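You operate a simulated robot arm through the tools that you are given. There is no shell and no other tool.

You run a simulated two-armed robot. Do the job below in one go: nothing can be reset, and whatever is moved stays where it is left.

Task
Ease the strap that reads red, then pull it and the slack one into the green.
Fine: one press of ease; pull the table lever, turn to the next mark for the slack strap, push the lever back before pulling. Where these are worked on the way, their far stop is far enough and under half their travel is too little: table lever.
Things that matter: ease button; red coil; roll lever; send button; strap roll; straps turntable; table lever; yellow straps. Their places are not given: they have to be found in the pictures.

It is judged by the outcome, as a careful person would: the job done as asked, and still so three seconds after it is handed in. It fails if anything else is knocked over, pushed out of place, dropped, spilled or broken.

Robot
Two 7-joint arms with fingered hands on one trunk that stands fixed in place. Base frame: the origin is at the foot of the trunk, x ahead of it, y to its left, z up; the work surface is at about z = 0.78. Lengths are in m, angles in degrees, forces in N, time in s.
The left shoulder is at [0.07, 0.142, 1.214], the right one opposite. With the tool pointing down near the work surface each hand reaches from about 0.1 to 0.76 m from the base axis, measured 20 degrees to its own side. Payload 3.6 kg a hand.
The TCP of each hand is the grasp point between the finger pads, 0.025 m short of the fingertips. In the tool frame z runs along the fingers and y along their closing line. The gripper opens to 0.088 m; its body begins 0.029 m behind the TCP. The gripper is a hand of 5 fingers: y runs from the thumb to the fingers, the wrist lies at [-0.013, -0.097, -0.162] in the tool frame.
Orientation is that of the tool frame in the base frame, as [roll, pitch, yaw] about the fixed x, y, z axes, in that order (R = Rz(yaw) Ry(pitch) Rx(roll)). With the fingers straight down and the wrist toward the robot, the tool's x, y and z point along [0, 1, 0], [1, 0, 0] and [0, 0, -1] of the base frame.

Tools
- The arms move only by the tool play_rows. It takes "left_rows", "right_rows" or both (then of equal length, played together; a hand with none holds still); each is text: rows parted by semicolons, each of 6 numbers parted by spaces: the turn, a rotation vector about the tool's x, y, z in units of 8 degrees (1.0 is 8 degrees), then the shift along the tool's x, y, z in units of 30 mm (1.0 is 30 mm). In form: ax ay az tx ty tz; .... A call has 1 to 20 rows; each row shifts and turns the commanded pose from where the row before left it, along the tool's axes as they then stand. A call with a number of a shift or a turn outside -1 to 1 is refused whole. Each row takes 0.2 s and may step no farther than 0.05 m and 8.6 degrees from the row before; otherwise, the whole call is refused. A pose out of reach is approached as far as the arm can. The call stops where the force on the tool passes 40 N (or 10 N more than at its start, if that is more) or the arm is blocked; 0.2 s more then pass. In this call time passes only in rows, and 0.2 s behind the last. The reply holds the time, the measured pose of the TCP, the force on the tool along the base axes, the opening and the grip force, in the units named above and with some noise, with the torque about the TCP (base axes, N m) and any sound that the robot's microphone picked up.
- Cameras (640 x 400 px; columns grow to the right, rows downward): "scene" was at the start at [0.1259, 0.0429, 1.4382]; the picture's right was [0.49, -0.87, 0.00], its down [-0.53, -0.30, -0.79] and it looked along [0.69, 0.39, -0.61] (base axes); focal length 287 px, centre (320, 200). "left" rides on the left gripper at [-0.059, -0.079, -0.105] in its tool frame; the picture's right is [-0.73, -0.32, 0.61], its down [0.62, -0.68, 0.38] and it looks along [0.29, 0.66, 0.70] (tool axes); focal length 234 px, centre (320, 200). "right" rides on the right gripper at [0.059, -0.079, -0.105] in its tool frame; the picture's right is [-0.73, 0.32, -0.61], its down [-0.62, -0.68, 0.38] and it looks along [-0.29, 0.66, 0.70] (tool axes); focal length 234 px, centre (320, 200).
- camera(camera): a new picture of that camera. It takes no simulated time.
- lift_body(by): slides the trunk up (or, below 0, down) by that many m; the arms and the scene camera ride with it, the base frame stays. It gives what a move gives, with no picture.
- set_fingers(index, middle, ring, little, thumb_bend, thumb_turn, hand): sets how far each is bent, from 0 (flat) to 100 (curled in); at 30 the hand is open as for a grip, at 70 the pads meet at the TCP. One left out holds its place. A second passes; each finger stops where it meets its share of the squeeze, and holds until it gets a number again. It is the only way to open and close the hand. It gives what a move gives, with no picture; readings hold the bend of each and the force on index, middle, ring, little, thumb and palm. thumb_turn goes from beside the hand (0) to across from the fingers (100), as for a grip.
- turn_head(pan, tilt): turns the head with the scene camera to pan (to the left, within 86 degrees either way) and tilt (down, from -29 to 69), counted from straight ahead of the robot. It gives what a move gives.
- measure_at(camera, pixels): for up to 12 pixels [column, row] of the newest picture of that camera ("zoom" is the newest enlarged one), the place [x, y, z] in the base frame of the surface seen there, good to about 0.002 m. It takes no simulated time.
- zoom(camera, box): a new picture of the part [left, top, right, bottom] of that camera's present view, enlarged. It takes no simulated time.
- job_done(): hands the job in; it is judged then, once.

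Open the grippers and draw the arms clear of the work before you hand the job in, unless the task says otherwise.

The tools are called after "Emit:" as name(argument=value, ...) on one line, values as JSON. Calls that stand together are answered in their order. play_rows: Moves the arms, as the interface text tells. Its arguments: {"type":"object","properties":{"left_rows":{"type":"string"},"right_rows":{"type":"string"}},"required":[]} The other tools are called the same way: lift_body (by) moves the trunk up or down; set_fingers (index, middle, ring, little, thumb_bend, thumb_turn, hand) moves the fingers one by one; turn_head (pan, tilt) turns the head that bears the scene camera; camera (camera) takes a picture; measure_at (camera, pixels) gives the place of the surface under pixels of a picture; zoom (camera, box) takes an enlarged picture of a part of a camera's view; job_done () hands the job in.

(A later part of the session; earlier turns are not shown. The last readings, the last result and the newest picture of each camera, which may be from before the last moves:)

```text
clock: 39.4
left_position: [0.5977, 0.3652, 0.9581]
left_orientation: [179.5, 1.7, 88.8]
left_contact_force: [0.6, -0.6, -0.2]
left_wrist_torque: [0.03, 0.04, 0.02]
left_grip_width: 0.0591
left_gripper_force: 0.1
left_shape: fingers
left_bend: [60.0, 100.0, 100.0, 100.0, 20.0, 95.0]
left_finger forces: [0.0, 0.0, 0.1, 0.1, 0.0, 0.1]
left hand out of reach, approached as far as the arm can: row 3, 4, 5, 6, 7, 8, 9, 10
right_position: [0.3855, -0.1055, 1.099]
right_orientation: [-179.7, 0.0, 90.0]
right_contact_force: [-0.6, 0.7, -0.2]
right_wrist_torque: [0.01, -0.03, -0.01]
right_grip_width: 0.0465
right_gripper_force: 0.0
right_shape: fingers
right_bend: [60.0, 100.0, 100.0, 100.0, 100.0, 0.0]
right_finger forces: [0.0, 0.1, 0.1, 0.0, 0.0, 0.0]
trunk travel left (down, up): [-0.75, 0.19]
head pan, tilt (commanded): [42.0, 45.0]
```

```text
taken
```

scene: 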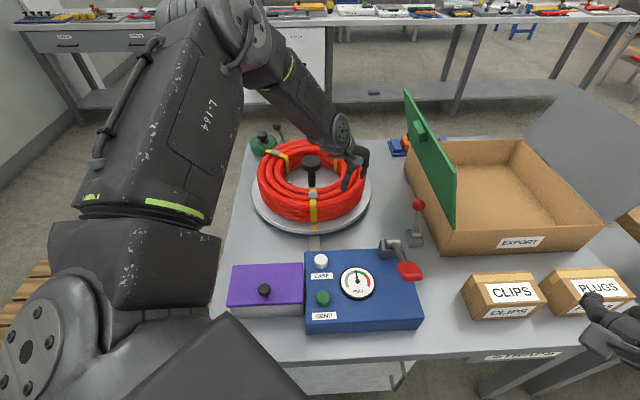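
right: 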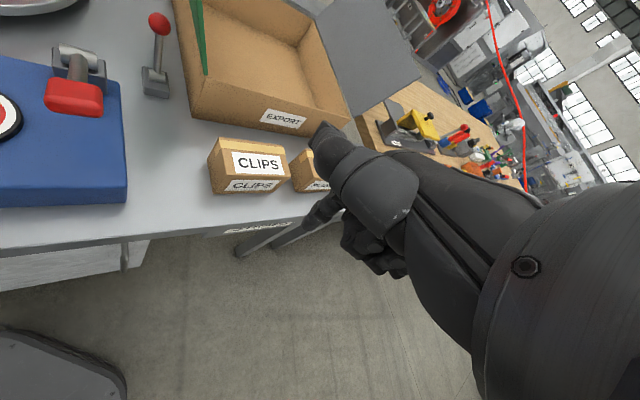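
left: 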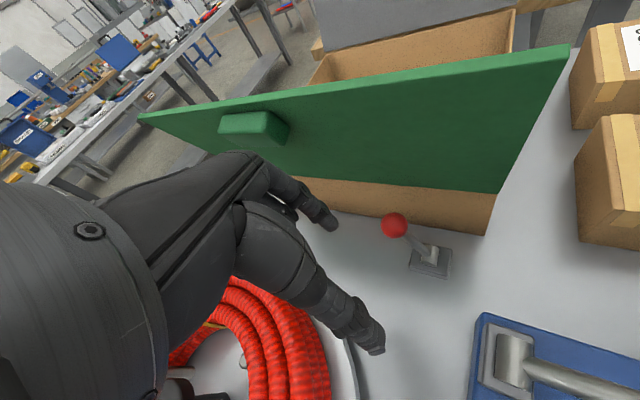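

Moving right is what is blocked (y stuck at 0.365), and leaning helped before; so I raise a little and lean the hand 30° (fingers pointing down-right), then move right.

Emit:
play_rows(left_rows="0 0 0 0 -0.3 -0.9; 0 0 0 0 -0.3 -0.9; 0 -0.94 0 0 0 0; 0 -0.94 0 0 0 0; 0 -0.94 0 0 0 0; 0 -0.94 0 0 0 0; 0 0 0 -0.9 0 0; 0 0 0 -0.9 0 0")

Emit:
camera(camera="scene")

Emit:
camera(camera="left")

```text
clock: 41.2
left_position: [0.5769, 0.3247, 1.0412]
left_orientation: [179.5, 31.3, 88.9]
left_contact_force: [0.1, 0.5, -0.1]
left_wrist_torque: [-0.02, -0.03, -0.02]
left_grip_width: 0.059
left_gripper_force: 0.2
left_shape: fingers
left_bend: [60.0, 100.0, 100.0, 100.0, 20.0, 95.0]
left_finger forces: [0.0, 0.0, 0.0, 0.1, 0.0, 0.0]
left hand out of reach, approached as far as the arm can: row 2
right_position: [0.3846, -0.1076, 1.0994]
right_orientation: [-179.9, 0.0, 90.0]
right_contact_force: [0.6, -0.6, -0.6]
right_wrist_torque: [-0.03, 0.0, -0.01]
right_grip_width: 0.046
right_gripper_force: 0.1
right_shape: fingers
right_bend: [60.0, 100.0, 100.0, 100.0, 100.0, 0.0]
right_finger forces: [0.0, 0.1, 0.1, 0.0, 0.0, 0.0]
trunk travel left (down, up): [-0.75, 0.19]
head pan, tilt (commanded): [42.0, 45.0]
```

```text
taken
```

scene: 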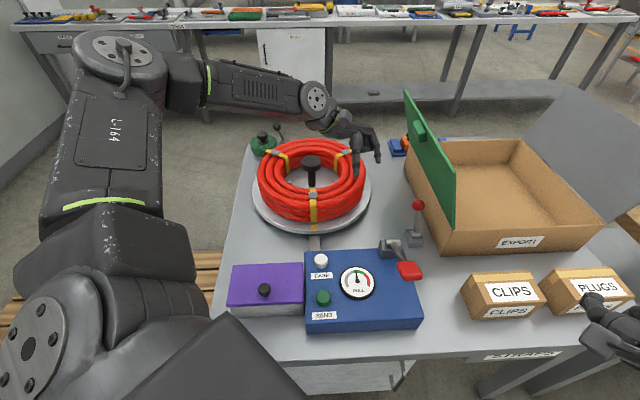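

```text
taken
```

left: 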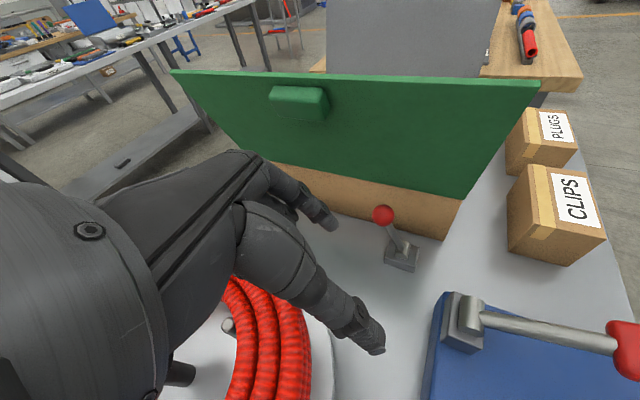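

Leaning freed it: no reach limit in the last rows. I continue forward and down toward (0.645, 0.29, 0.965).

Emit:
play_rows(left_rows="0 0 0 0.089 0.573 0.687; 0 0 0 0.089 0.573 0.687; 0 0 0 0.089 0.573 0.687; 0 0 0 0.089 0.573 0.687")

Emit:
camera(camera="left")

Emit:
zoom(camera="scene", box=[340, 130, 480, 260])

```text
clock: 42.2
left_position: [0.6169, 0.2843, 0.9953]
left_orientation: [179.6, 31.2, 89.0]
left_contact_force: [0.0, 0.1, 0.2]
left_wrist_torque: [-0.02, -0.02, -0.01]
left_grip_width: 0.0591
left_gripper_force: 0.2
left_shape: fingers
left_bend: [60.0, 100.0, 100.0, 100.0, 20.0, 95.0]
left_finger forces: [0.1, 0.0, 0.0, 0.0, 0.1, 0.0]
left hand out of reach, approached as far as the arm can: row 3, 4
right_position: [0.3859, -0.1053, 1.1007]
right_orientation: [-179.9, 0.1, 90.0]
right_contact_force: [-0.2, -0.3, -0.9]
right_wrist_torque: [0.0, 0.02, 0.01]
right_grip_width: 0.0463
right_gripper_force: 0.1
right_shape: fingers
right_bend: [60.0, 100.0, 100.0, 100.0, 100.0, 0.0]
right_finger forces: [0.0, 0.0, 0.0, 0.0, 0.1, 0.0]
trunk travel left (down, up): [-0.75, 0.19]
head pan, tilt (commanded): [42.0, 45.0]
```

```text
taken
```

left: 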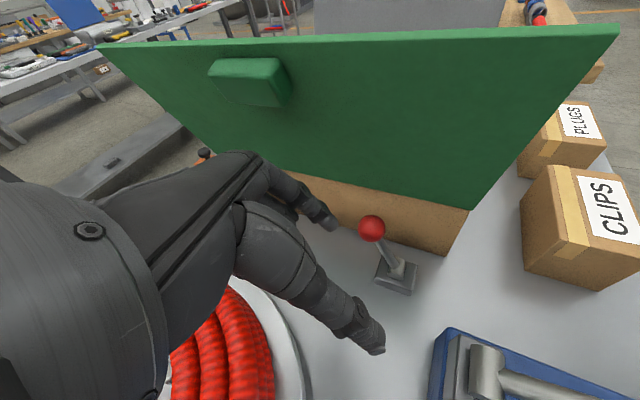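

```text
3.08 times, centred on (410, 195) of scene
```

zoom: 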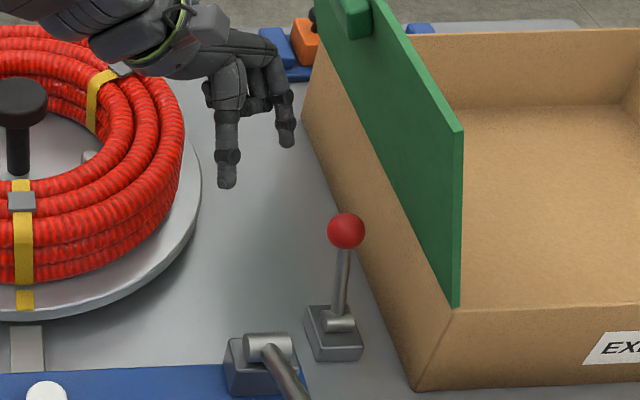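

Again blocked with shoulder-wrist distance about 0.50 m. I look at the arm posture in the scene view to measure elbow and wrist positions and understand the limit.

Emit:
camera(camera="scene")

Emit:
measure_at(camera="scene", pixels=[[130, 45], [150, 60], [200, 75], [215, 80], [260, 85], [300, 95], [318, 95], [335, 115], [110, 120], [110, 200], [120, 260], [40, 340]])

```text
taken
```

scene: 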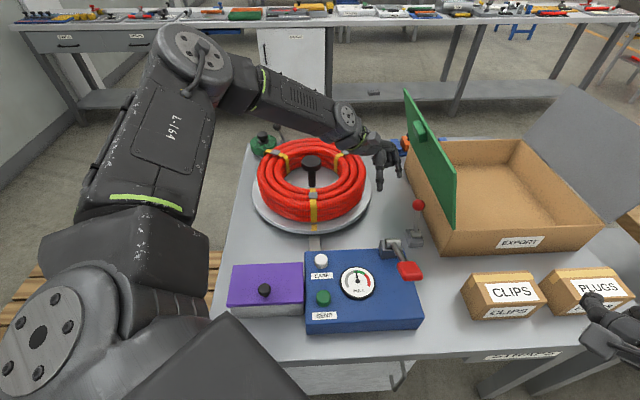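

```text
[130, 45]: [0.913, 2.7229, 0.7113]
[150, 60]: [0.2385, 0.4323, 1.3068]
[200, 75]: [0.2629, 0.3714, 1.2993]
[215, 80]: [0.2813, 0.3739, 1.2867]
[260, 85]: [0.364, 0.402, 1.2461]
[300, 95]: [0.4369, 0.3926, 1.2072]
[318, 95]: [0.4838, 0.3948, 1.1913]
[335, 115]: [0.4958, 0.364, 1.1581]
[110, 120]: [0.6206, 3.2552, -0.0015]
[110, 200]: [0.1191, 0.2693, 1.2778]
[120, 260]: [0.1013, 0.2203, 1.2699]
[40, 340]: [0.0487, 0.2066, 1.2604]
```

The elbow is winged out and the wrist is at its flexion limit, so pointing the fingers somewhat forward should free the reach. I pitch the hand forward ~23° here and test moving further toward the lever, staying above the ball.

Emit:
play_rows(left_rows="-0.94 0 0 0 0 0; -0.94 0 0 0 0 0; -0.94 0 0 0 0 0; 0 0 0 0 0.6 0; 0 0 0 0 0.6 0.2; 0 0 0 0 0.6 0.2")

Emit:
camera(camera="left")

Emit:
camera(camera="scene")

```text
clock: 43.6
left_position: [0.6715, 0.2878, 1.0032]
left_orientation: [156.8, 31.2, 88.8]
left_contact_force: [-0.4, 0.0, -0.6]
left_wrist_torque: [-0.03, 0.03, 0.01]
left_grip_width: 0.0591
left_gripper_force: 0.0
left_shape: fingers
left_bend: [60.0, 100.0, 100.0, 100.0, 20.0, 95.0]
left_finger forces: [0.0, 0.1, 0.0, 0.0, 0.1, 0.0]
right_position: [0.3852, -0.1072, 1.1007]
right_orientation: [-179.8, 0.1, 90.1]
right_contact_force: [-0.4, -1.1, -0.3]
right_wrist_torque: [0.03, 0.01, 0.02]
right_grip_width: 0.0463
right_gripper_force: 0.0
right_shape: fingers
right_bend: [60.0, 100.0, 100.0, 100.0, 100.0, 0.0]
right_finger forces: [0.0, 0.0, 0.1, 0.1, 0.0, 0.0]
trunk travel left (down, up): [-0.75, 0.19]
head pan, tilt (commanded): [42.0, 45.0]
```

```text
taken
```

left: 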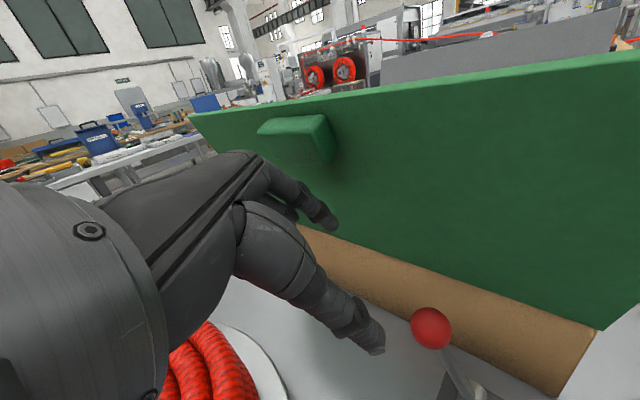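

```text
taken
```

scene: 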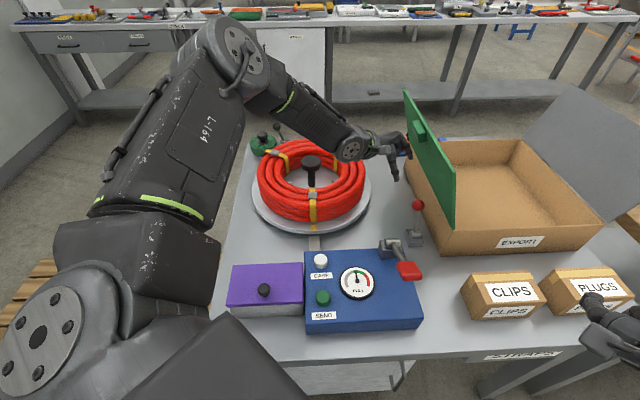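

Pitching worked: no reach limit now, and the finger points down-right, square to the lever's swing. I descend along the computed line to put the index behind the ball, stopping 2/5 short to check.

Emit:
play_rows(left_rows="0 0 0 0.146 -0.26 0.812; 0 0 0 0.146 -0.26 0.812; 0 0 0 0.146 -0.26 0.812")

Emit:
camera(camera="left")

Emit:
zoom(camera="scene", box=[340, 130, 480, 260])

```text
clock: 44.4
left_position: [0.6455, 0.266, 0.9708]
left_orientation: [156.9, 31.3, 88.9]
left_contact_force: [-0.3, 0.0, 0.6]
left_wrist_torque: [0.0, 0.02, 0.05]
left_grip_width: 0.0591
left_gripper_force: 0.0
left_shape: fingers
left_bend: [60.0, 100.0, 100.0, 100.0, 20.0, 95.0]
left_finger forces: [0.0, 0.1, 0.0, 0.0, 0.0, 0.0]
left hand out of reach, approached as far as the arm can: row 1, 2, 3
right_position: [0.3836, -0.1047, 1.101]
right_orientation: [-179.9, 0.1, 90.0]
right_contact_force: [0.3, 0.5, -0.3]
right_wrist_torque: [0.02, 0.0, 0.02]
right_grip_width: 0.0464
right_gripper_force: 0.0
right_shape: fingers
right_bend: [60.0, 100.0, 100.0, 100.0, 100.0, 0.0]
right_finger forces: [0.0, 0.0, 0.0, 0.0, 0.0, 0.0]
trunk travel left (down, up): [-0.75, 0.19]
head pan, tilt (commanded): [42.0, 45.0]
```

```text
taken
```

left: 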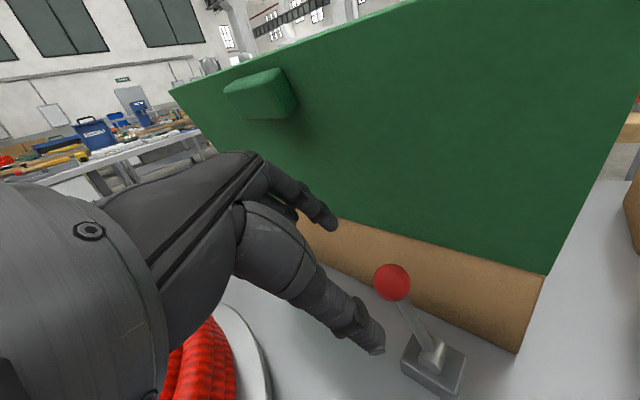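

```text
3.08 times, centred on (410, 195) of scene
```

zoom: 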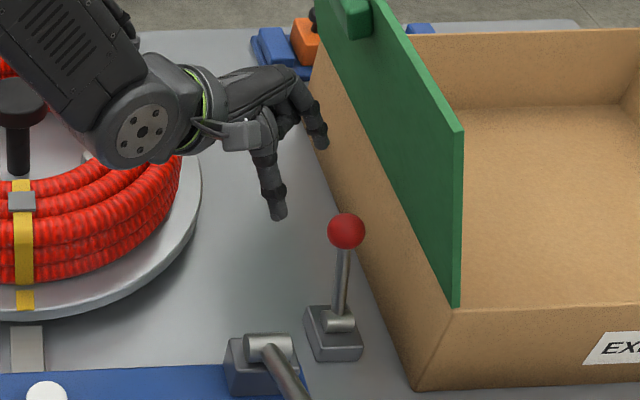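

Blocked again while going down. I check the arm's present posture in the scene view to find which joint is stopping it.

Emit:
camera(camera="scene")

Emit:
turn_head(pan=60, tilt=20)

Emit:
camera(camera="scene")

```text
taken
```

scene: 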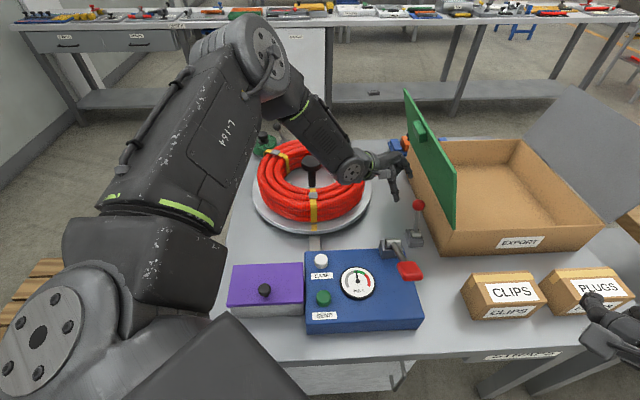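

```text
clock: 45.3
left_position: [0.6456, 0.2664, 0.9707]
left_orientation: [157.0, 31.3, 88.9]
left_contact_force: [-0.2, -0.6, -0.8]
left_wrist_torque: [0.0, 0.04, 0.03]
left_grip_width: 0.059
left_gripper_force: 0.0
left_shape: fingers
left_bend: [60.0, 100.0, 100.0, 100.0, 20.0, 95.0]
left_finger forces: [0.1, 0.0, 0.0, 0.1, 0.1, 0.1]
right_position: [0.3851, -0.1068, 1.1007]
right_orientation: [-179.9, 0.0, 90.0]
right_contact_force: [-0.4, 1.4, -0.5]
right_wrist_torque: [-0.02, -0.01, 0.02]
right_grip_width: 0.0463
right_gripper_force: 0.0
right_shape: fingers
right_bend: [60.0, 100.0, 100.0, 100.0, 100.0, 0.0]
right_finger forces: [0.1, 0.0, 0.1, 0.0, 0.1, 0.1]
trunk travel left (down, up): [-0.75, 0.19]
head pan, tilt (commanded): [60.0, 20.0]
```

```text
taken
```

scene: 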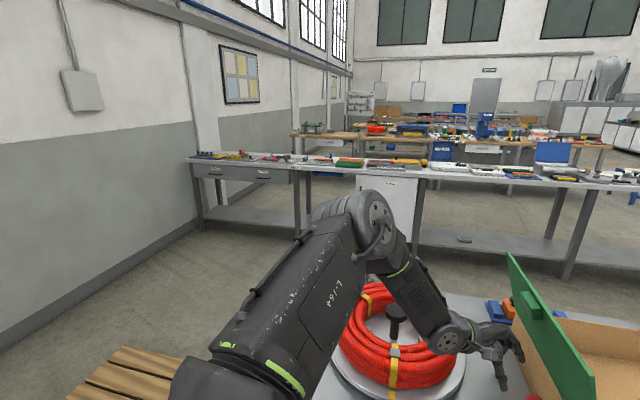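

This view shows the upper arm rising to an elbow at about (365,215) and the forearm dropping to the wrist disc at (447,343). I measure these.

Emit:
measure_at(camera="scene", pixels=[[378, 212], [345, 205], [310, 290], [270, 350], [330, 260], [400, 265], [420, 300], [447, 343], [470, 335], [495, 340], [395, 240], [240, 370]])

```text
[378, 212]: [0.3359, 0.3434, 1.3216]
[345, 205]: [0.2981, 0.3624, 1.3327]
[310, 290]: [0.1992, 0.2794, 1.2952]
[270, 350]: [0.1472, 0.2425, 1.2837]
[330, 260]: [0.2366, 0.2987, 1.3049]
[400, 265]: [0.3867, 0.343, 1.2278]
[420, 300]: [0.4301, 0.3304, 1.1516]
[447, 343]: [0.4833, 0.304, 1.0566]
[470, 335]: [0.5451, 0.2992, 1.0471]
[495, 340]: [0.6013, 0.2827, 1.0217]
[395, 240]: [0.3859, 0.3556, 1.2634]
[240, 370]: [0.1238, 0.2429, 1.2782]
```

The upper arm is twisted to its limit with the elbow high; with the shoulders lower, the lever would lie level with the arm. I raise both hands first, then lower the trunk 0.2 m so the hands end at safe heights.

Emit:
play_rows(left_rows="0 0 0 -0.288 0.048 -0.873; 0 0 0 -0.288 0.048 -0.873; 0 0 0 -0.288 0.048 -0.873; 0 0 0 -0.288 0.048 -0.873; 0 0 0 -0.288 0.048 -0.873; 0 0 0 -0.288 0.048 -0.873; 0 0 0 -0.288 0.048 -0.873; 0 0 0 -0.288 0.048 -0.873; 0 0 0 -0.288 0.048 -0.873", right_rows="0 0 0 0 0 -0.741; 0 0 0 0 0 -0.741; 0 0 0 0 0 -0.741; 0 0 0 0 0 -0.741; 0 0 0 0 0 -0.741; 0 0 0 0 0 -0.741; 0 0 0 0 0 -0.741; 0 0 0 0 0 -0.741; 0 0 0 0 0 -0.741")

Emit:
turn_head(pan=42, tilt=40)

Emit:
camera(camera="scene")

```text
clock: 47.3
left_position: [0.5638, 0.3174, 1.2016]
left_orientation: [156.9, 31.4, 88.9]
left_contact_force: [0.3, 0.7, -0.1]
left_wrist_torque: [0.01, 0.0, -0.01]
left_grip_width: 0.0592
left_gripper_force: 0.0
left_shape: fingers
left_bend: [60.0, 100.0, 100.0, 100.0, 20.0, 95.0]
left_finger forces: [0.0, 0.0, 0.0, 0.1, 0.1, 0.1]
right_position: [0.3827, -0.106, 1.2994]
right_orientation: [-179.9, 0.1, 90.0]
right_contact_force: [-0.1, -0.2, 0.2]
right_wrist_torque: [-0.03, -0.02, -0.01]
right_grip_width: 0.0463
right_gripper_force: 0.0
right_shape: fingers
right_bend: [60.0, 100.0, 100.0, 100.0, 100.0, 0.0]
right_finger forces: [0.0, 0.0, 0.0, 0.0, 0.0, 0.1]
trunk travel left (down, up): [-0.75, 0.19]
head pan, tilt (commanded): [60.0, 20.0]
```

```text
clock: 48.1
left_position: [0.5658, 0.3165, 1.2005]
left_orientation: [156.8, 31.3, 89.0]
left_contact_force: [-0.5, 1.0, -0.5]
left_wrist_torque: [0.0, -0.01, -0.03]
left_grip_width: 0.0591
left_gripper_force: 0.0
left_shape: fingers
left_bend: [60.0, 100.0, 100.0, 100.0, 20.0, 95.0]
left_finger forces: [0.0, 0.1, 0.0, 0.1, 0.0, 0.1]
right_position: [0.3854, -0.1051, 1.2998]
right_orientation: [-179.7, 0.0, 90.0]
right_contact_force: [0.7, 0.2, 0.5]
right_wrist_torque: [-0.03, 0.02, 0.02]
right_grip_width: 0.046
right_gripper_force: 0.0
right_shape: fingers
right_bend: [60.0, 100.0, 100.0, 100.0, 100.0, 0.0]
right_finger forces: [0.1, 0.0, 0.1, 0.0, 0.0, 0.0]
trunk travel left (down, up): [-0.75, 0.19]
head pan, tilt (commanded): [42.0, 40.0]
```

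```text
taken
```

scene: 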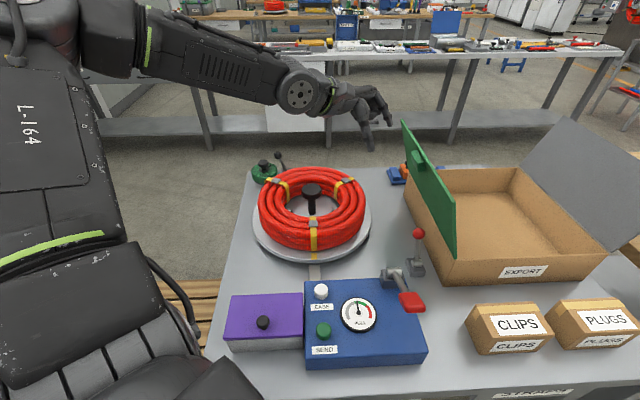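

The arm is raised and clear. I lower the trunk by 0.2 m now.

Emit:
lift_body(by=-0.2)

Emit:
camera(camera="scene")

Emit:
camera(camera="left")

```text
clock: 50.3
left_position: [0.5659, 0.3164, 1.0011]
left_orientation: [156.8, 31.3, 88.9]
left_contact_force: [0.7, 0.3, 0.1]
left_wrist_torque: [0.03, 0.01, -0.04]
left_grip_width: 0.0593
left_gripper_force: 0.0
left_shape: fingers
left_bend: [60.0, 100.0, 100.0, 100.0, 20.0, 95.0]
left_finger forces: [0.0, 0.0, 0.1, 0.1, 0.0, 0.0]
right_position: [0.3855, -0.1044, 1.1002]
right_orientation: [-179.9, 0.0, 90.0]
right_contact_force: [0.1, -0.6, 0.2]
right_wrist_torque: [-0.01, 0.01, -0.01]
right_grip_width: 0.0464
right_gripper_force: 0.1
right_shape: fingers
right_bend: [60.0, 100.0, 100.0, 100.0, 100.0, 0.0]
right_finger forces: [0.0, 0.0, 0.0, 0.1, 0.0, 0.1]
trunk travel left (down, up): [-0.55, 0.39]
head pan, tilt (commanded): [42.0, 40.0]
```

```text
taken
```

scene: 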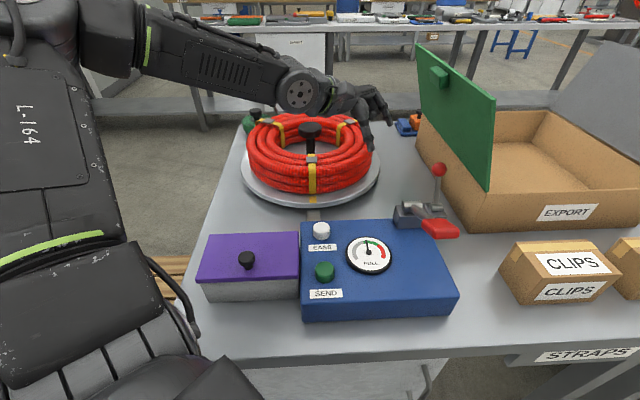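

```text
taken
```

left: 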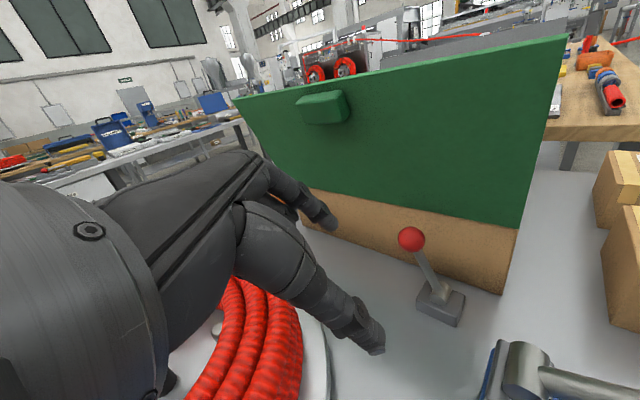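

With the trunk lower, I again move forward toward (0.67, 0.285, 0.975), above and left of the spot behind the ball.

Emit:
play_rows(left_rows="0 0 0 -0.096 0.678 0.63; 0 0 0 -0.096 0.678 0.63; 0 0 0 -0.096 0.678 0.63; 0 0 0 -0.096 0.678 0.63")

Emit:
camera(camera="left")

Emit:
camera(camera="scene")

```text
clock: 51.3
left_position: [0.6714, 0.285, 0.9738]
left_orientation: [157.1, 31.4, 89.0]
left_contact_force: [0.7, -0.5, -0.1]
left_wrist_torque: [0.0, -0.02, -0.03]
left_grip_width: 0.0594
left_gripper_force: 0.1
left_shape: fingers
left_bend: [60.0, 100.0, 100.0, 100.0, 20.0, 95.0]
left_finger forces: [0.0, 0.0, 0.0, 0.0, 0.0, 0.0]
right_position: [0.386, -0.1053, 1.0988]
right_orientation: [-179.9, 0.1, 90.0]
right_contact_force: [-0.3, 0.4, -0.7]
right_wrist_torque: [0.03, -0.01, -0.03]
right_grip_width: 0.0463
right_gripper_force: 0.0
right_shape: fingers
right_bend: [60.0, 100.0, 100.0, 100.0, 100.0, 0.0]
right_finger forces: [0.1, 0.0, 0.0, 0.1, 0.0, 0.0]
trunk travel left (down, up): [-0.55, 0.39]
head pan, tilt (commanded): [42.0, 40.0]
```

```text
taken
```

left: 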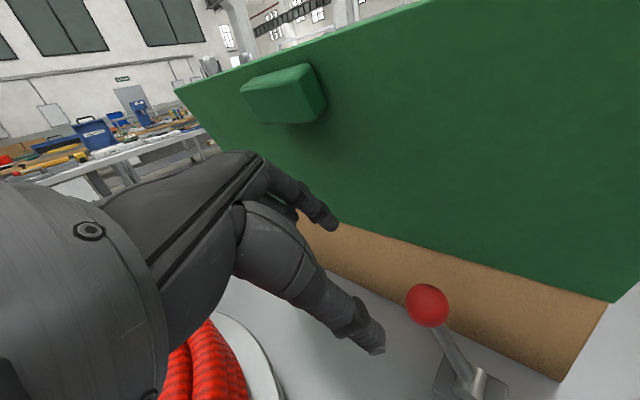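

```text
taken
```

scene: 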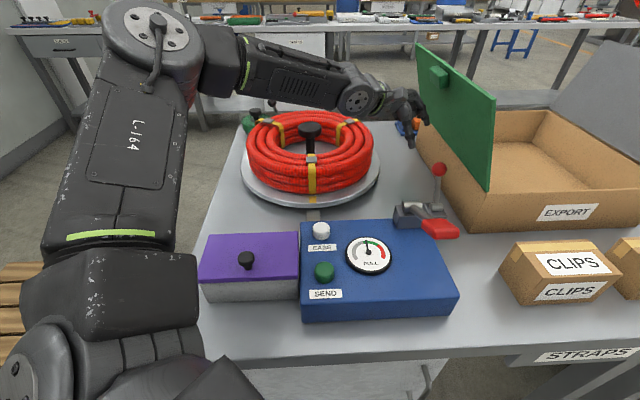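

Reached without a limit. I lower in along the planned line, half the way first.

Emit:
play_rows(left_rows="0 0 0 0.075 -0.238 0.811; 0 0 0 0.075 -0.238 0.811")

Emit:
camera(camera="left")

Emit:
zoom(camera="scene", box=[360, 60, 500, 240])

```text
clock: 51.9
left_position: [0.6768, 0.2633, 0.9285]
left_orientation: [156.8, 31.3, 88.8]
left_contact_force: [-0.7, 0.9, 0.0]
left_wrist_torque: [-0.03, 0.01, -0.01]
left_grip_width: 0.0593
left_gripper_force: 0.0
left_shape: fingers
left_bend: [60.0, 100.0, 100.0, 100.0, 20.0, 95.0]
left_finger forces: [0.0, 0.1, 0.1, 0.1, 0.0, 0.1]
right_position: [0.385, -0.106, 1.0999]
right_orientation: [-179.7, 0.1, 90.1]
right_contact_force: [0.0, 0.2, 0.1]
right_wrist_torque: [0.0, 0.0, -0.01]
right_grip_width: 0.0466
right_gripper_force: 0.1
right_shape: fingers
right_bend: [60.0, 100.0, 100.0, 100.0, 100.0, 0.0]
right_finger forces: [0.0, 0.1, 0.1, 0.0, 0.0, 0.0]
trunk travel left (down, up): [-0.55, 0.39]
head pan, tilt (commanded): [42.0, 40.0]
```

```text
taken
```

left: 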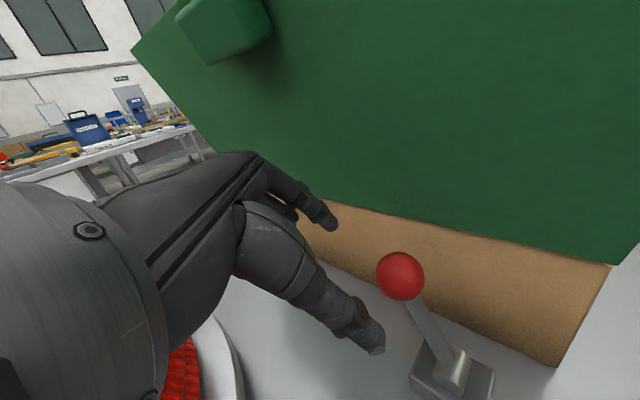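

```text
2.22 times, centred on (430, 150) of scene
```

zoom: 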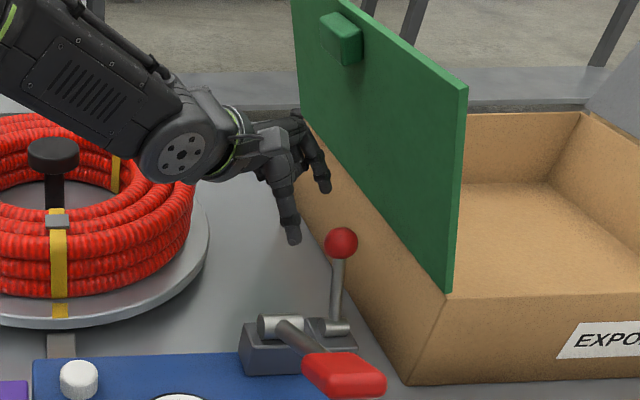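

Now the index tip shows at (332,225) and the ball at (402,275). I verify both positions before the last descent.

Emit:
measure_at(camera="left", pixels=[[334, 228], [328, 218], [318, 208], [400, 272], [415, 262], [388, 285], [378, 348], [420, 320], [450, 370]])

Emit:
measure_at(camera="zoom", pixels=[[325, 185], [318, 170], [293, 238], [340, 240], [340, 230], [338, 280]])

```text
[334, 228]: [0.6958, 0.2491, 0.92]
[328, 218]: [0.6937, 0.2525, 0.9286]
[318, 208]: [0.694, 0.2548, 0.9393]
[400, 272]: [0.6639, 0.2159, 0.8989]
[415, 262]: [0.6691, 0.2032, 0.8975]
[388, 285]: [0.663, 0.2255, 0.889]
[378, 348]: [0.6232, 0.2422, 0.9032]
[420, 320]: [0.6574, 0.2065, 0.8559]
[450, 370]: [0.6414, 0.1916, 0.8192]
```

```text
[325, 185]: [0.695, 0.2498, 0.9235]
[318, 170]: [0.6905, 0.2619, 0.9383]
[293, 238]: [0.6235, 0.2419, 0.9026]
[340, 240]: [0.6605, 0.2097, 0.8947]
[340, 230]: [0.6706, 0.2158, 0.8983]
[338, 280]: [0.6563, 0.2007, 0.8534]
```

Positions match the plan; clearances look fine. I finish lowering so the index sits behind the ball.

Emit:
play_rows(left_rows="0 0 0 0.06 -0.22 0.76; 0 0 0 0.06 -0.22 0.76")

Emit:
camera(camera="left")

Emit:
zoom(camera="scene", box=[360, 100, 500, 240])

```text
clock: 52.5
left_position: [0.6809, 0.2409, 0.8873]
left_orientation: [156.9, 31.4, 89.0]
left_contact_force: [0.0, 0.6, 0.4]
left_wrist_torque: [0.01, 0.0, 0.0]
left_grip_width: 0.059
left_gripper_force: 0.2
left_shape: fingers
left_bend: [60.0, 100.0, 100.0, 100.0, 20.0, 95.0]
left_finger forces: [0.0, 0.0, 0.0, 0.0, 0.0, 0.0]
right_position: [0.3851, -0.1061, 1.0998]
right_orientation: [-179.8, 0.1, 90.0]
right_contact_force: [-0.5, -0.1, 0.6]
right_wrist_torque: [0.01, 0.02, -0.02]
right_grip_width: 0.0462
right_gripper_force: 0.0
right_shape: fingers
right_bend: [60.0, 100.0, 100.0, 100.0, 100.0, 0.0]
right_finger forces: [0.0, 0.0, 0.0, 0.0, 0.0, 0.0]
trunk travel left (down, up): [-0.55, 0.39]
head pan, tilt (commanded): [42.0, 40.0]
```

```text
taken
```

left: 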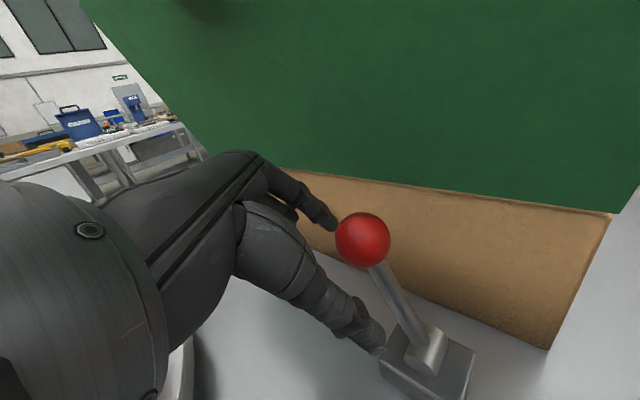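

```text
2.86 times, centred on (430, 170) of scene
```

zoom: 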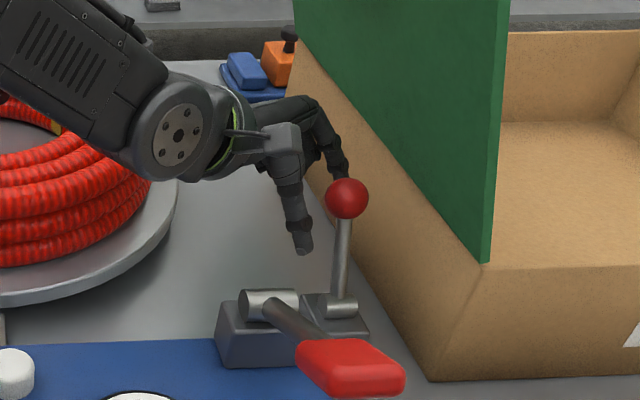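

The index is behind the ball (hidden partly at (335,165) in the zoom). I pull toward the robot along the lever's swing, first 5 cm in small rows.

Emit:
play_rows(left_rows="0 0 0 -0.257 -0.326 0.03; 0 0 0 -0.257 -0.326 0.03; 0 0 0 -0.257 -0.326 0.03; 0 0 0 -0.257 -0.326 0.03")

Emit:
camera(camera="left")

Emit:
zoom(camera="scene", box=[360, 100, 500, 240])

```text
clock: 53.5
left_position: [0.6441, 0.2046, 0.8871]
left_orientation: [157.0, 31.3, 89.0]
left_contact_force: [0.6, -0.2, 0.4]
left_wrist_torque: [0.02, 0.0, 0.01]
left_grip_width: 0.0608
left_gripper_force: 0.4
left_shape: fingers
left_bend: [59.0, 100.0, 100.0, 100.0, 20.0, 95.0]
left_finger forces: [0.9, 0.0, 0.0, 0.0, 0.0, 0.0]
right_position: [0.3843, -0.1061, 1.0999]
right_orientation: [-179.9, 0.1, 90.0]
right_contact_force: [0.8, 1.2, 0.4]
right_wrist_torque: [-0.02, -0.03, -0.01]
right_grip_width: 0.0464
right_gripper_force: 0.1
right_shape: fingers
right_bend: [60.0, 100.0, 100.0, 100.0, 100.0, 0.0]
right_finger forces: [0.1, 0.1, 0.0, 0.0, 0.1, 0.0]
trunk travel left (down, up): [-0.55, 0.39]
head pan, tilt (commanded): [42.0, 40.0]
```

```text
taken
```

left: 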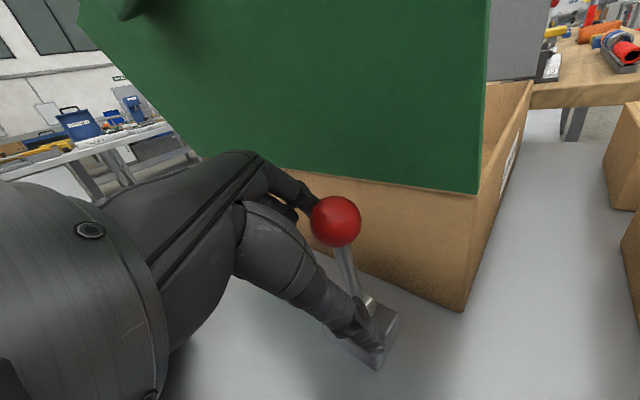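

```text
2.86 times, centred on (430, 170) of scene
```

zoom: 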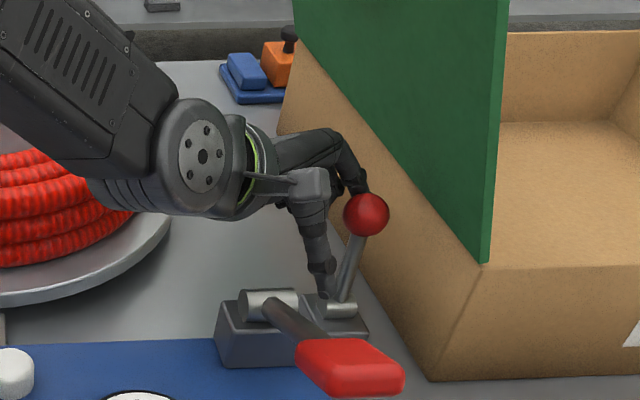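

The ball follows the finger easily (0.9 N). I continue pulling another 3.5 cm.

Emit:
play_rows(left_rows="0 0 0 -0.257 -0.326 0.03; 0 0 0 -0.257 -0.326 0.03; 0 0 0 -0.206 -0.26 0.024")

Emit:
camera(camera="left")

Emit:
zoom(camera="scene", box=[360, 100, 500, 240])

```text
clock: 54.3
left_position: [0.6195, 0.1913, 0.8841]
left_orientation: [156.7, 31.4, 88.5]
left_contact_force: [-0.1, 0.0, -0.9]
left_wrist_torque: [-0.01, -0.02, 0.01]
left_grip_width: 0.0606
left_gripper_force: 0.3
left_shape: fingers
left_bend: [59.0, 100.0, 100.0, 100.0, 20.0, 95.0]
left_finger forces: [0.6, 0.0, 0.1, 0.1, 0.0, 0.0]
left hand out of reach, approached as far as the arm can: row 2, 3
right_position: [0.3844, -0.1068, 1.0996]
right_orientation: [-179.9, -0.1, 90.0]
right_contact_force: [-0.1, 0.2, -1.0]
right_wrist_torque: [0.01, -0.02, 0.03]
right_grip_width: 0.0462
right_gripper_force: 0.0
right_shape: fingers
right_bend: [60.0, 100.0, 100.0, 100.0, 100.0, 0.0]
right_finger forces: [0.0, 0.1, 0.1, 0.0, 0.1, 0.0]
trunk travel left (down, up): [-0.55, 0.39]
head pan, tilt (commanded): [42.0, 40.0]
```

```text
taken
```

left: 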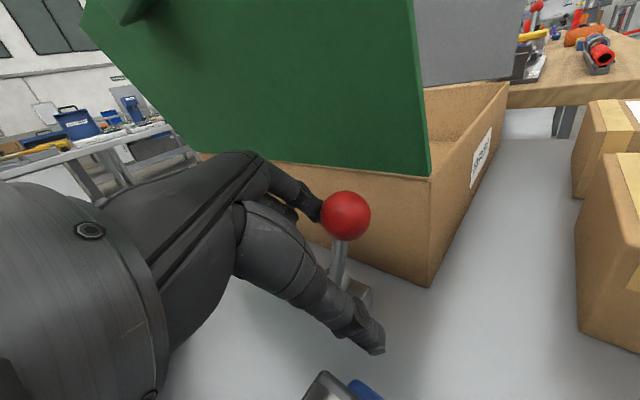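

```text
2.86 times, centred on (430, 170) of scene
```

zoom: 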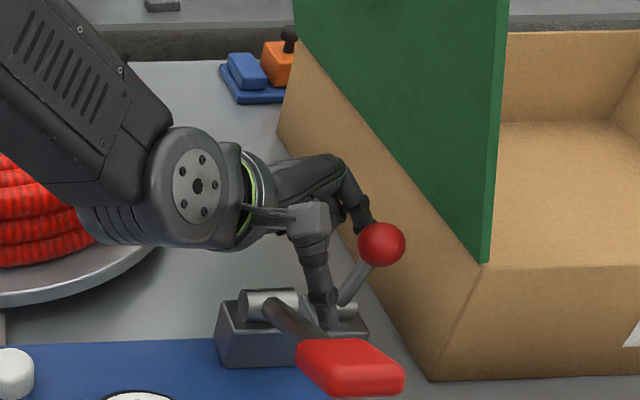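

The joint limit stops further rightward motion; I measure where the ball is now (345,215) to see how far it has swung.

Emit:
measure_at(camera="left", pixels=[[345, 215], [355, 205], [338, 228], [318, 212], [310, 200], [342, 260], [345, 285], [355, 300]])

Emit:
measure_at(camera="zoom", pixels=[[382, 244], [380, 230], [355, 285], [345, 310], [365, 205], [325, 325]])

```text
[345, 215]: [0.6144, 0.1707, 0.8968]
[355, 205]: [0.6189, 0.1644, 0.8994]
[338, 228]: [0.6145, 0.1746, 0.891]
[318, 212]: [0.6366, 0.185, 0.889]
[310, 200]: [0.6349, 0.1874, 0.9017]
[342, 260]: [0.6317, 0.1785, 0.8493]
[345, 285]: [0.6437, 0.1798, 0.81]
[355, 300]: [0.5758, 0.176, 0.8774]
```

```text
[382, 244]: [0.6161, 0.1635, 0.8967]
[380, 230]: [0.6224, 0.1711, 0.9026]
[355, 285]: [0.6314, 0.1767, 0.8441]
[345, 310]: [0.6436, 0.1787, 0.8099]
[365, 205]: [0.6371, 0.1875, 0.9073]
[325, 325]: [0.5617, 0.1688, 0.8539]
```

The ball went from u≈0.628 to 0.564, i.e. from +25° to about -25°, likely near its stop. I nudge another ~1 cm straight back to feel the stop.

Emit:
play_rows(left_rows="0 0 0 -0.004 -0.185 -0.077; 0 0 0 -0.004 -0.185 -0.077")

Emit:
camera(camera="left")

Emit:
measure_at(camera="left", pixels=[[345, 215], [350, 210], [340, 222]])

```text
clock: 54.9
left_position: [0.6058, 0.192, 0.8836]
left_orientation: [156.8, 31.4, 88.6]
left_contact_force: [1.2, 0.8, -0.2]
left_wrist_torque: [0.02, 0.01, 0.02]
left_grip_width: 0.0602
left_gripper_force: 0.2
left_shape: fingers
left_bend: [59.0, 100.0, 100.0, 100.0, 20.0, 95.0]
left_finger forces: [0.6, 0.0, 0.0, 0.1, 0.1, 0.0]
right_position: [0.3852, -0.1059, 1.1009]
right_orientation: [-179.9, 0.0, 90.0]
right_contact_force: [0.2, 0.0, 0.0]
right_wrist_torque: [-0.04, 0.01, 0.0]
right_grip_width: 0.0464
right_gripper_force: 0.0
right_shape: fingers
right_bend: [60.0, 100.0, 100.0, 100.0, 100.0, 0.0]
right_finger forces: [0.1, 0.0, 0.0, 0.1, 0.0, 0.0]
trunk travel left (down, up): [-0.55, 0.39]
head pan, tilt (commanded): [42.0, 40.0]
```

```text
taken
```

left: 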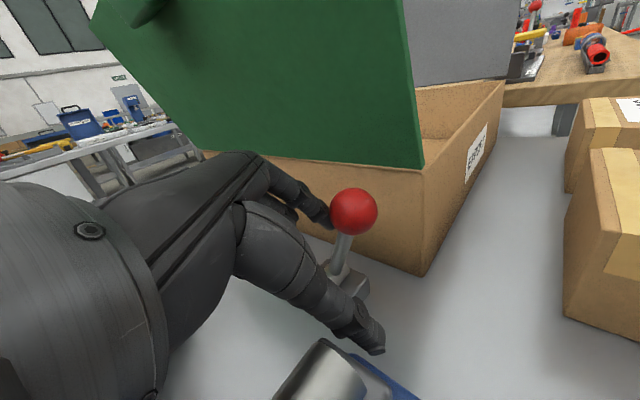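

```text
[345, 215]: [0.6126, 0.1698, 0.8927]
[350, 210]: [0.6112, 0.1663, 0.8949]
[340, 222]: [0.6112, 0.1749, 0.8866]
```

The lever still moves freely (0.6 N), with the finger sliding toward the ball's left edge. I turn the hand 16° clockwise about the vertical, which shifts the fingertip right and toward me.

Emit:
play_rows(left_rows="0.518 -0.337 0.786 0 0 0; 0.518 -0.337 0.786 0 0 0")

Emit:
camera(camera="left")

Emit:
zoom(camera="scene", box=[360, 100, 500, 240])

```text
clock: 55.5
left_position: [0.6086, 0.1943, 0.8831]
left_orientation: [157.0, 31.4, 73.1]
left_contact_force: [4.6, 6.3, -1.9]
left_wrist_torque: [0.07, 0.01, 0.19]
left_grip_width: 0.0614
left_gripper_force: 4.5
left_shape: fingers
left_bend: [57.0, 100.0, 100.0, 100.0, 22.0, 95.0]
left_finger forces: [7.7, 0.0, 0.1, 0.0, 0.7, 0.0]
right_position: [0.3862, -0.1043, 1.0997]
right_orientation: [-179.7, 0.2, 90.0]
right_contact_force: [0.3, -0.1, 0.2]
right_wrist_torque: [0.0, 0.02, 0.04]
right_grip_width: 0.0465
right_gripper_force: 0.1
right_shape: fingers
right_bend: [60.0, 100.0, 100.0, 100.0, 100.0, 0.0]
right_finger forces: [0.1, 0.1, 0.0, 0.0, 0.0, 0.1]
trunk travel left (down, up): [-0.55, 0.39]
head pan, tilt (commanded): [42.0, 40.0]
```

```text
taken
```

left: 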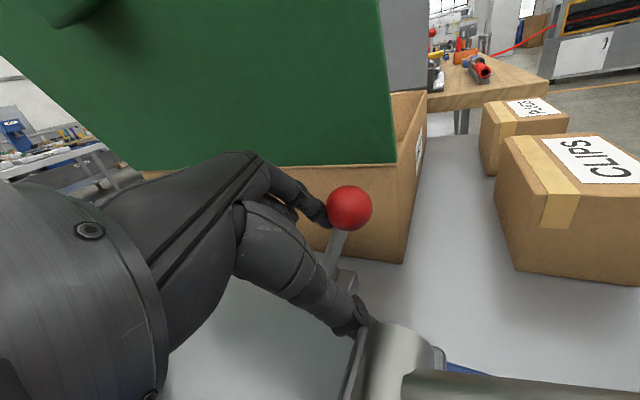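

```text
2.86 times, centred on (430, 170) of scene
```

zoom: 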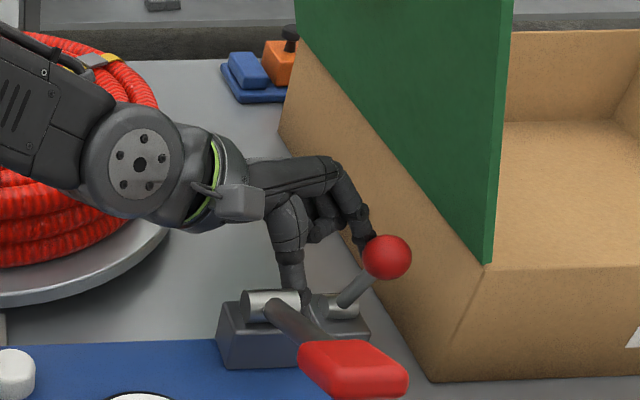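

Index force jumped to 7.7 N along the swing: the lever is at its far stop. I back the finger off away from the ball and lift out to the left.

Emit:
play_rows(left_rows="0 0 0 0.377 0.307 -0.119; 0 0 0 0.377 0.307 -0.119")

Emit:
camera(camera="left")

Emit:
zoom(camera="scene", box=[360, 100, 500, 240])

```text
clock: 56.1
left_position: [0.6292, 0.2151, 0.8832]
left_orientation: [156.9, 31.3, 72.8]
left_contact_force: [0.1, 0.6, 0.2]
left_wrist_torque: [0.05, 0.0, -0.01]
left_grip_width: 0.0593
left_gripper_force: 0.0
left_shape: fingers
left_bend: [60.0, 100.0, 100.0, 100.0, 20.0, 95.0]
left_finger forces: [0.1, 0.0, 0.0, 0.0, 0.1, 0.1]
right_position: [0.3843, -0.1034, 1.1001]
right_orientation: [-179.8, 0.2, 90.0]
right_contact_force: [0.0, -0.5, -0.3]
right_wrist_torque: [0.02, 0.0, -0.01]
right_grip_width: 0.0465
right_gripper_force: 0.0
right_shape: fingers
right_bend: [60.0, 100.0, 100.0, 100.0, 100.0, 0.0]
right_finger forces: [0.1, 0.1, 0.1, 0.0, 0.0, 0.0]
trunk travel left (down, up): [-0.55, 0.39]
head pan, tilt (commanded): [42.0, 40.0]
```

```text
taken
```

left: 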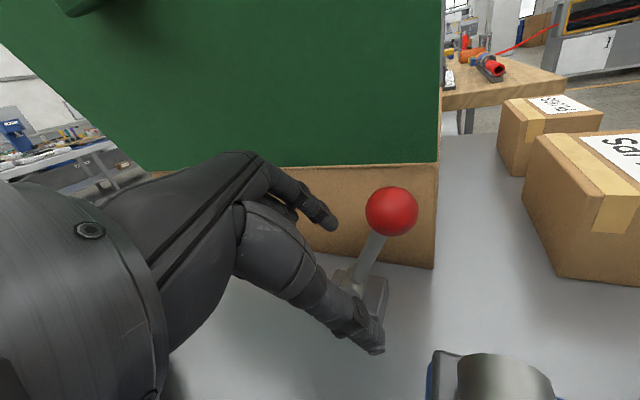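

```text
2.86 times, centred on (430, 170) of scene
```

zoom: 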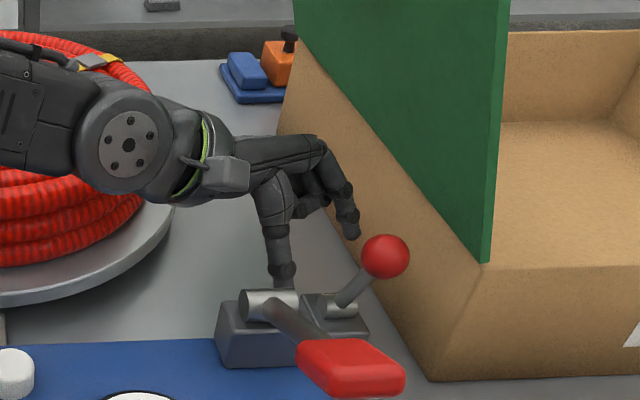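

The lever stays pulled and the finger is free. I slide the hand out along the finger's axis, up and to the left, then look at the coil's straps.

Emit:
play_rows(left_rows="0 0 0 0 0 -0.83; 0 0 0 0 0 -0.83; 0 0 0 0 0 -0.83; 0 0 0 0 0 -0.83; 0 0 0 -0.4 -0.3 -0.6; 0 0 0 -0.4 -0.3 -0.6; 0 0 0 -0.4 -0.3 -0.6")

Emit:
camera(camera="scene")

Emit:
camera(camera="left")

```text
clock: 57.7
left_position: [0.558, 0.2726, 1.0163]
left_orientation: [156.9, 31.4, 72.9]
left_contact_force: [-0.2, -0.3, -0.7]
left_wrist_torque: [0.0, 0.02, 0.02]
left_grip_width: 0.0591
left_gripper_force: 0.2
left_shape: fingers
left_bend: [60.0, 100.0, 100.0, 100.0, 20.0, 95.0]
left_finger forces: [0.0, 0.1, 0.0, 0.0, 0.0, 0.0]
right_position: [0.3849, -0.1056, 1.1007]
right_orientation: [-179.9, 0.0, 90.0]
right_contact_force: [-0.5, -0.5, 0.0]
right_wrist_torque: [0.0, 0.03, -0.02]
right_grip_width: 0.0461
right_gripper_force: 0.1
right_shape: fingers
right_bend: [60.0, 100.0, 100.0, 100.0, 100.0, 0.0]
right_finger forces: [0.1, 0.0, 0.0, 0.0, 0.1, 0.0]
trunk travel left (down, up): [-0.55, 0.39]
head pan, tilt (commanded): [42.0, 40.0]
```

```text
taken
```

scene: 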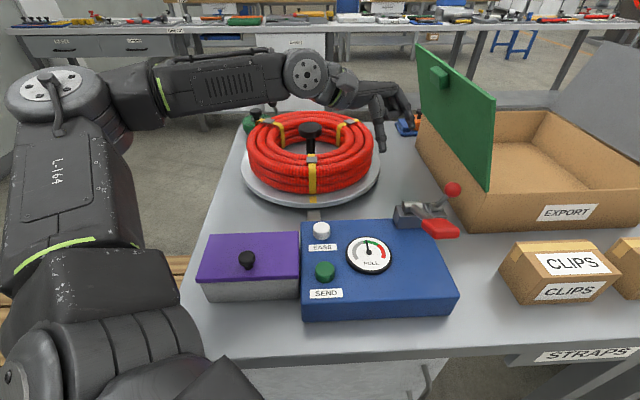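

```text
taken
```

left: 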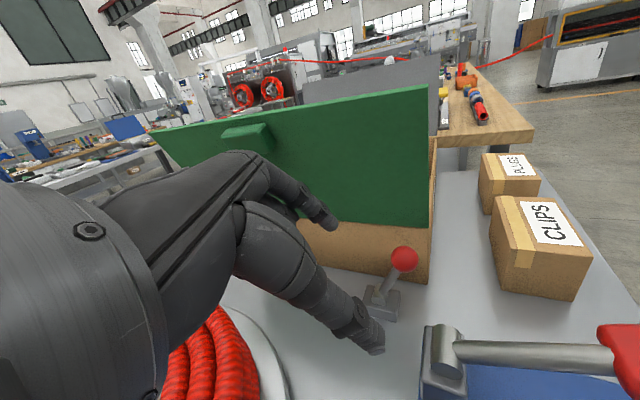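

The lever holds its pulled position (ball at (452,190)) and the gauge still reads green. I zoom on the coil to compare the two back straps and confirm which is slack.

Emit:
zoom(camera="scene", box=[230, 95, 390, 215])

Emit:
measure_at(camera="scene", pixels=[[311, 128], [300, 131], [322, 131], [311, 122], [312, 160], [280, 124], [346, 122], [311, 150], [313, 192], [308, 136]])

```text
3.33 times, centred on (310, 155) of scene
```

zoom: 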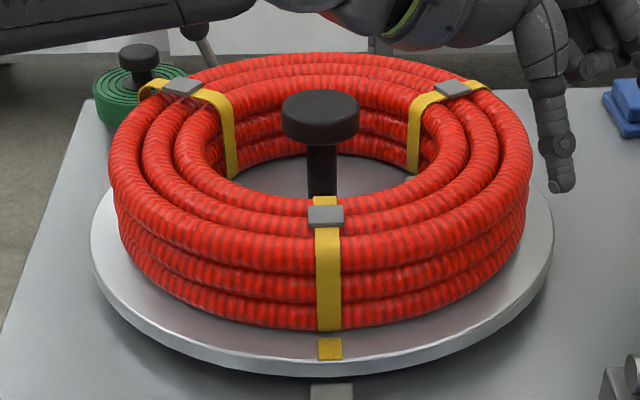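

```text
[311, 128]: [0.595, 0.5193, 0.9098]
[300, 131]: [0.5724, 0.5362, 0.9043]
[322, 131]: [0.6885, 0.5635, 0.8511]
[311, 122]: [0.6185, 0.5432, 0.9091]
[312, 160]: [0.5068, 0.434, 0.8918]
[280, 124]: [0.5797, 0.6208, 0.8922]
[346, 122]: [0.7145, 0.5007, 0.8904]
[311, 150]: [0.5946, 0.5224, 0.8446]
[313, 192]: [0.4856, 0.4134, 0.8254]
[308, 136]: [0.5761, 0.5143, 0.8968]
```

I zoom tighter on each back strap to compare how they lie on the rope.

Emit:
zoom(camera="scene", box=[250, 105, 300, 150])

Emit:
zoom(camera="scene", box=[325, 105, 375, 150])

Emit:
measure_at(camera="scene", pixels=[[268, 121], [350, 121], [311, 160], [246, 165], [378, 165], [258, 118], [361, 119], [303, 124], [319, 124], [311, 120]])

```text
8.89 times, centred on (275, 128) of scene
```

zoom: 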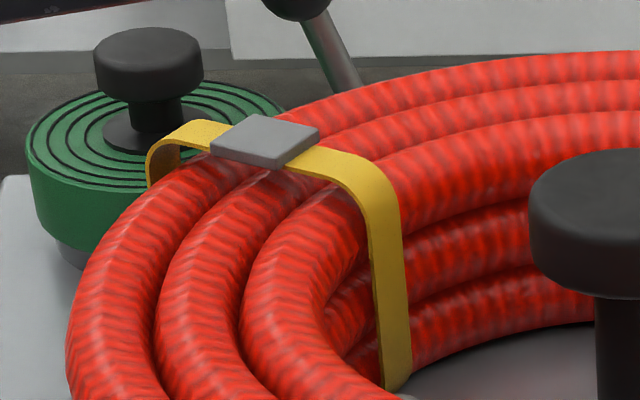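

```text
8.89 times, centred on (350, 128) of scene
```

zoom: 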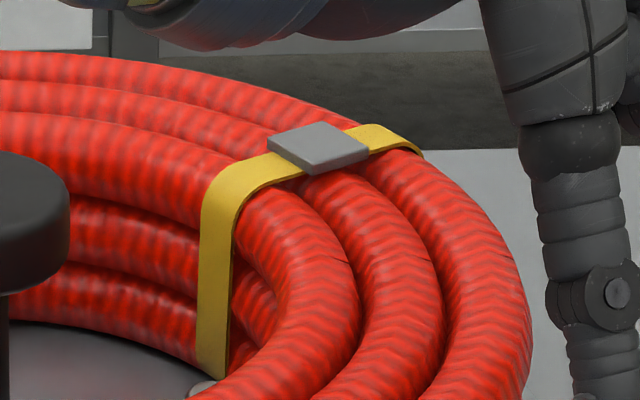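

```text
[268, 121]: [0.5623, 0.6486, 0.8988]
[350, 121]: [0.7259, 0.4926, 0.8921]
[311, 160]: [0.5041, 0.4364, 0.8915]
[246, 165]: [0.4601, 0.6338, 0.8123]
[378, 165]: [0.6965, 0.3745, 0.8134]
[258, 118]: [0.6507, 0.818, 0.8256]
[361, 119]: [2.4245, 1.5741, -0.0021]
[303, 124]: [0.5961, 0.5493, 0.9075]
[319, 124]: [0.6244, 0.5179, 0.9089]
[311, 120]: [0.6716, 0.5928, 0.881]
```

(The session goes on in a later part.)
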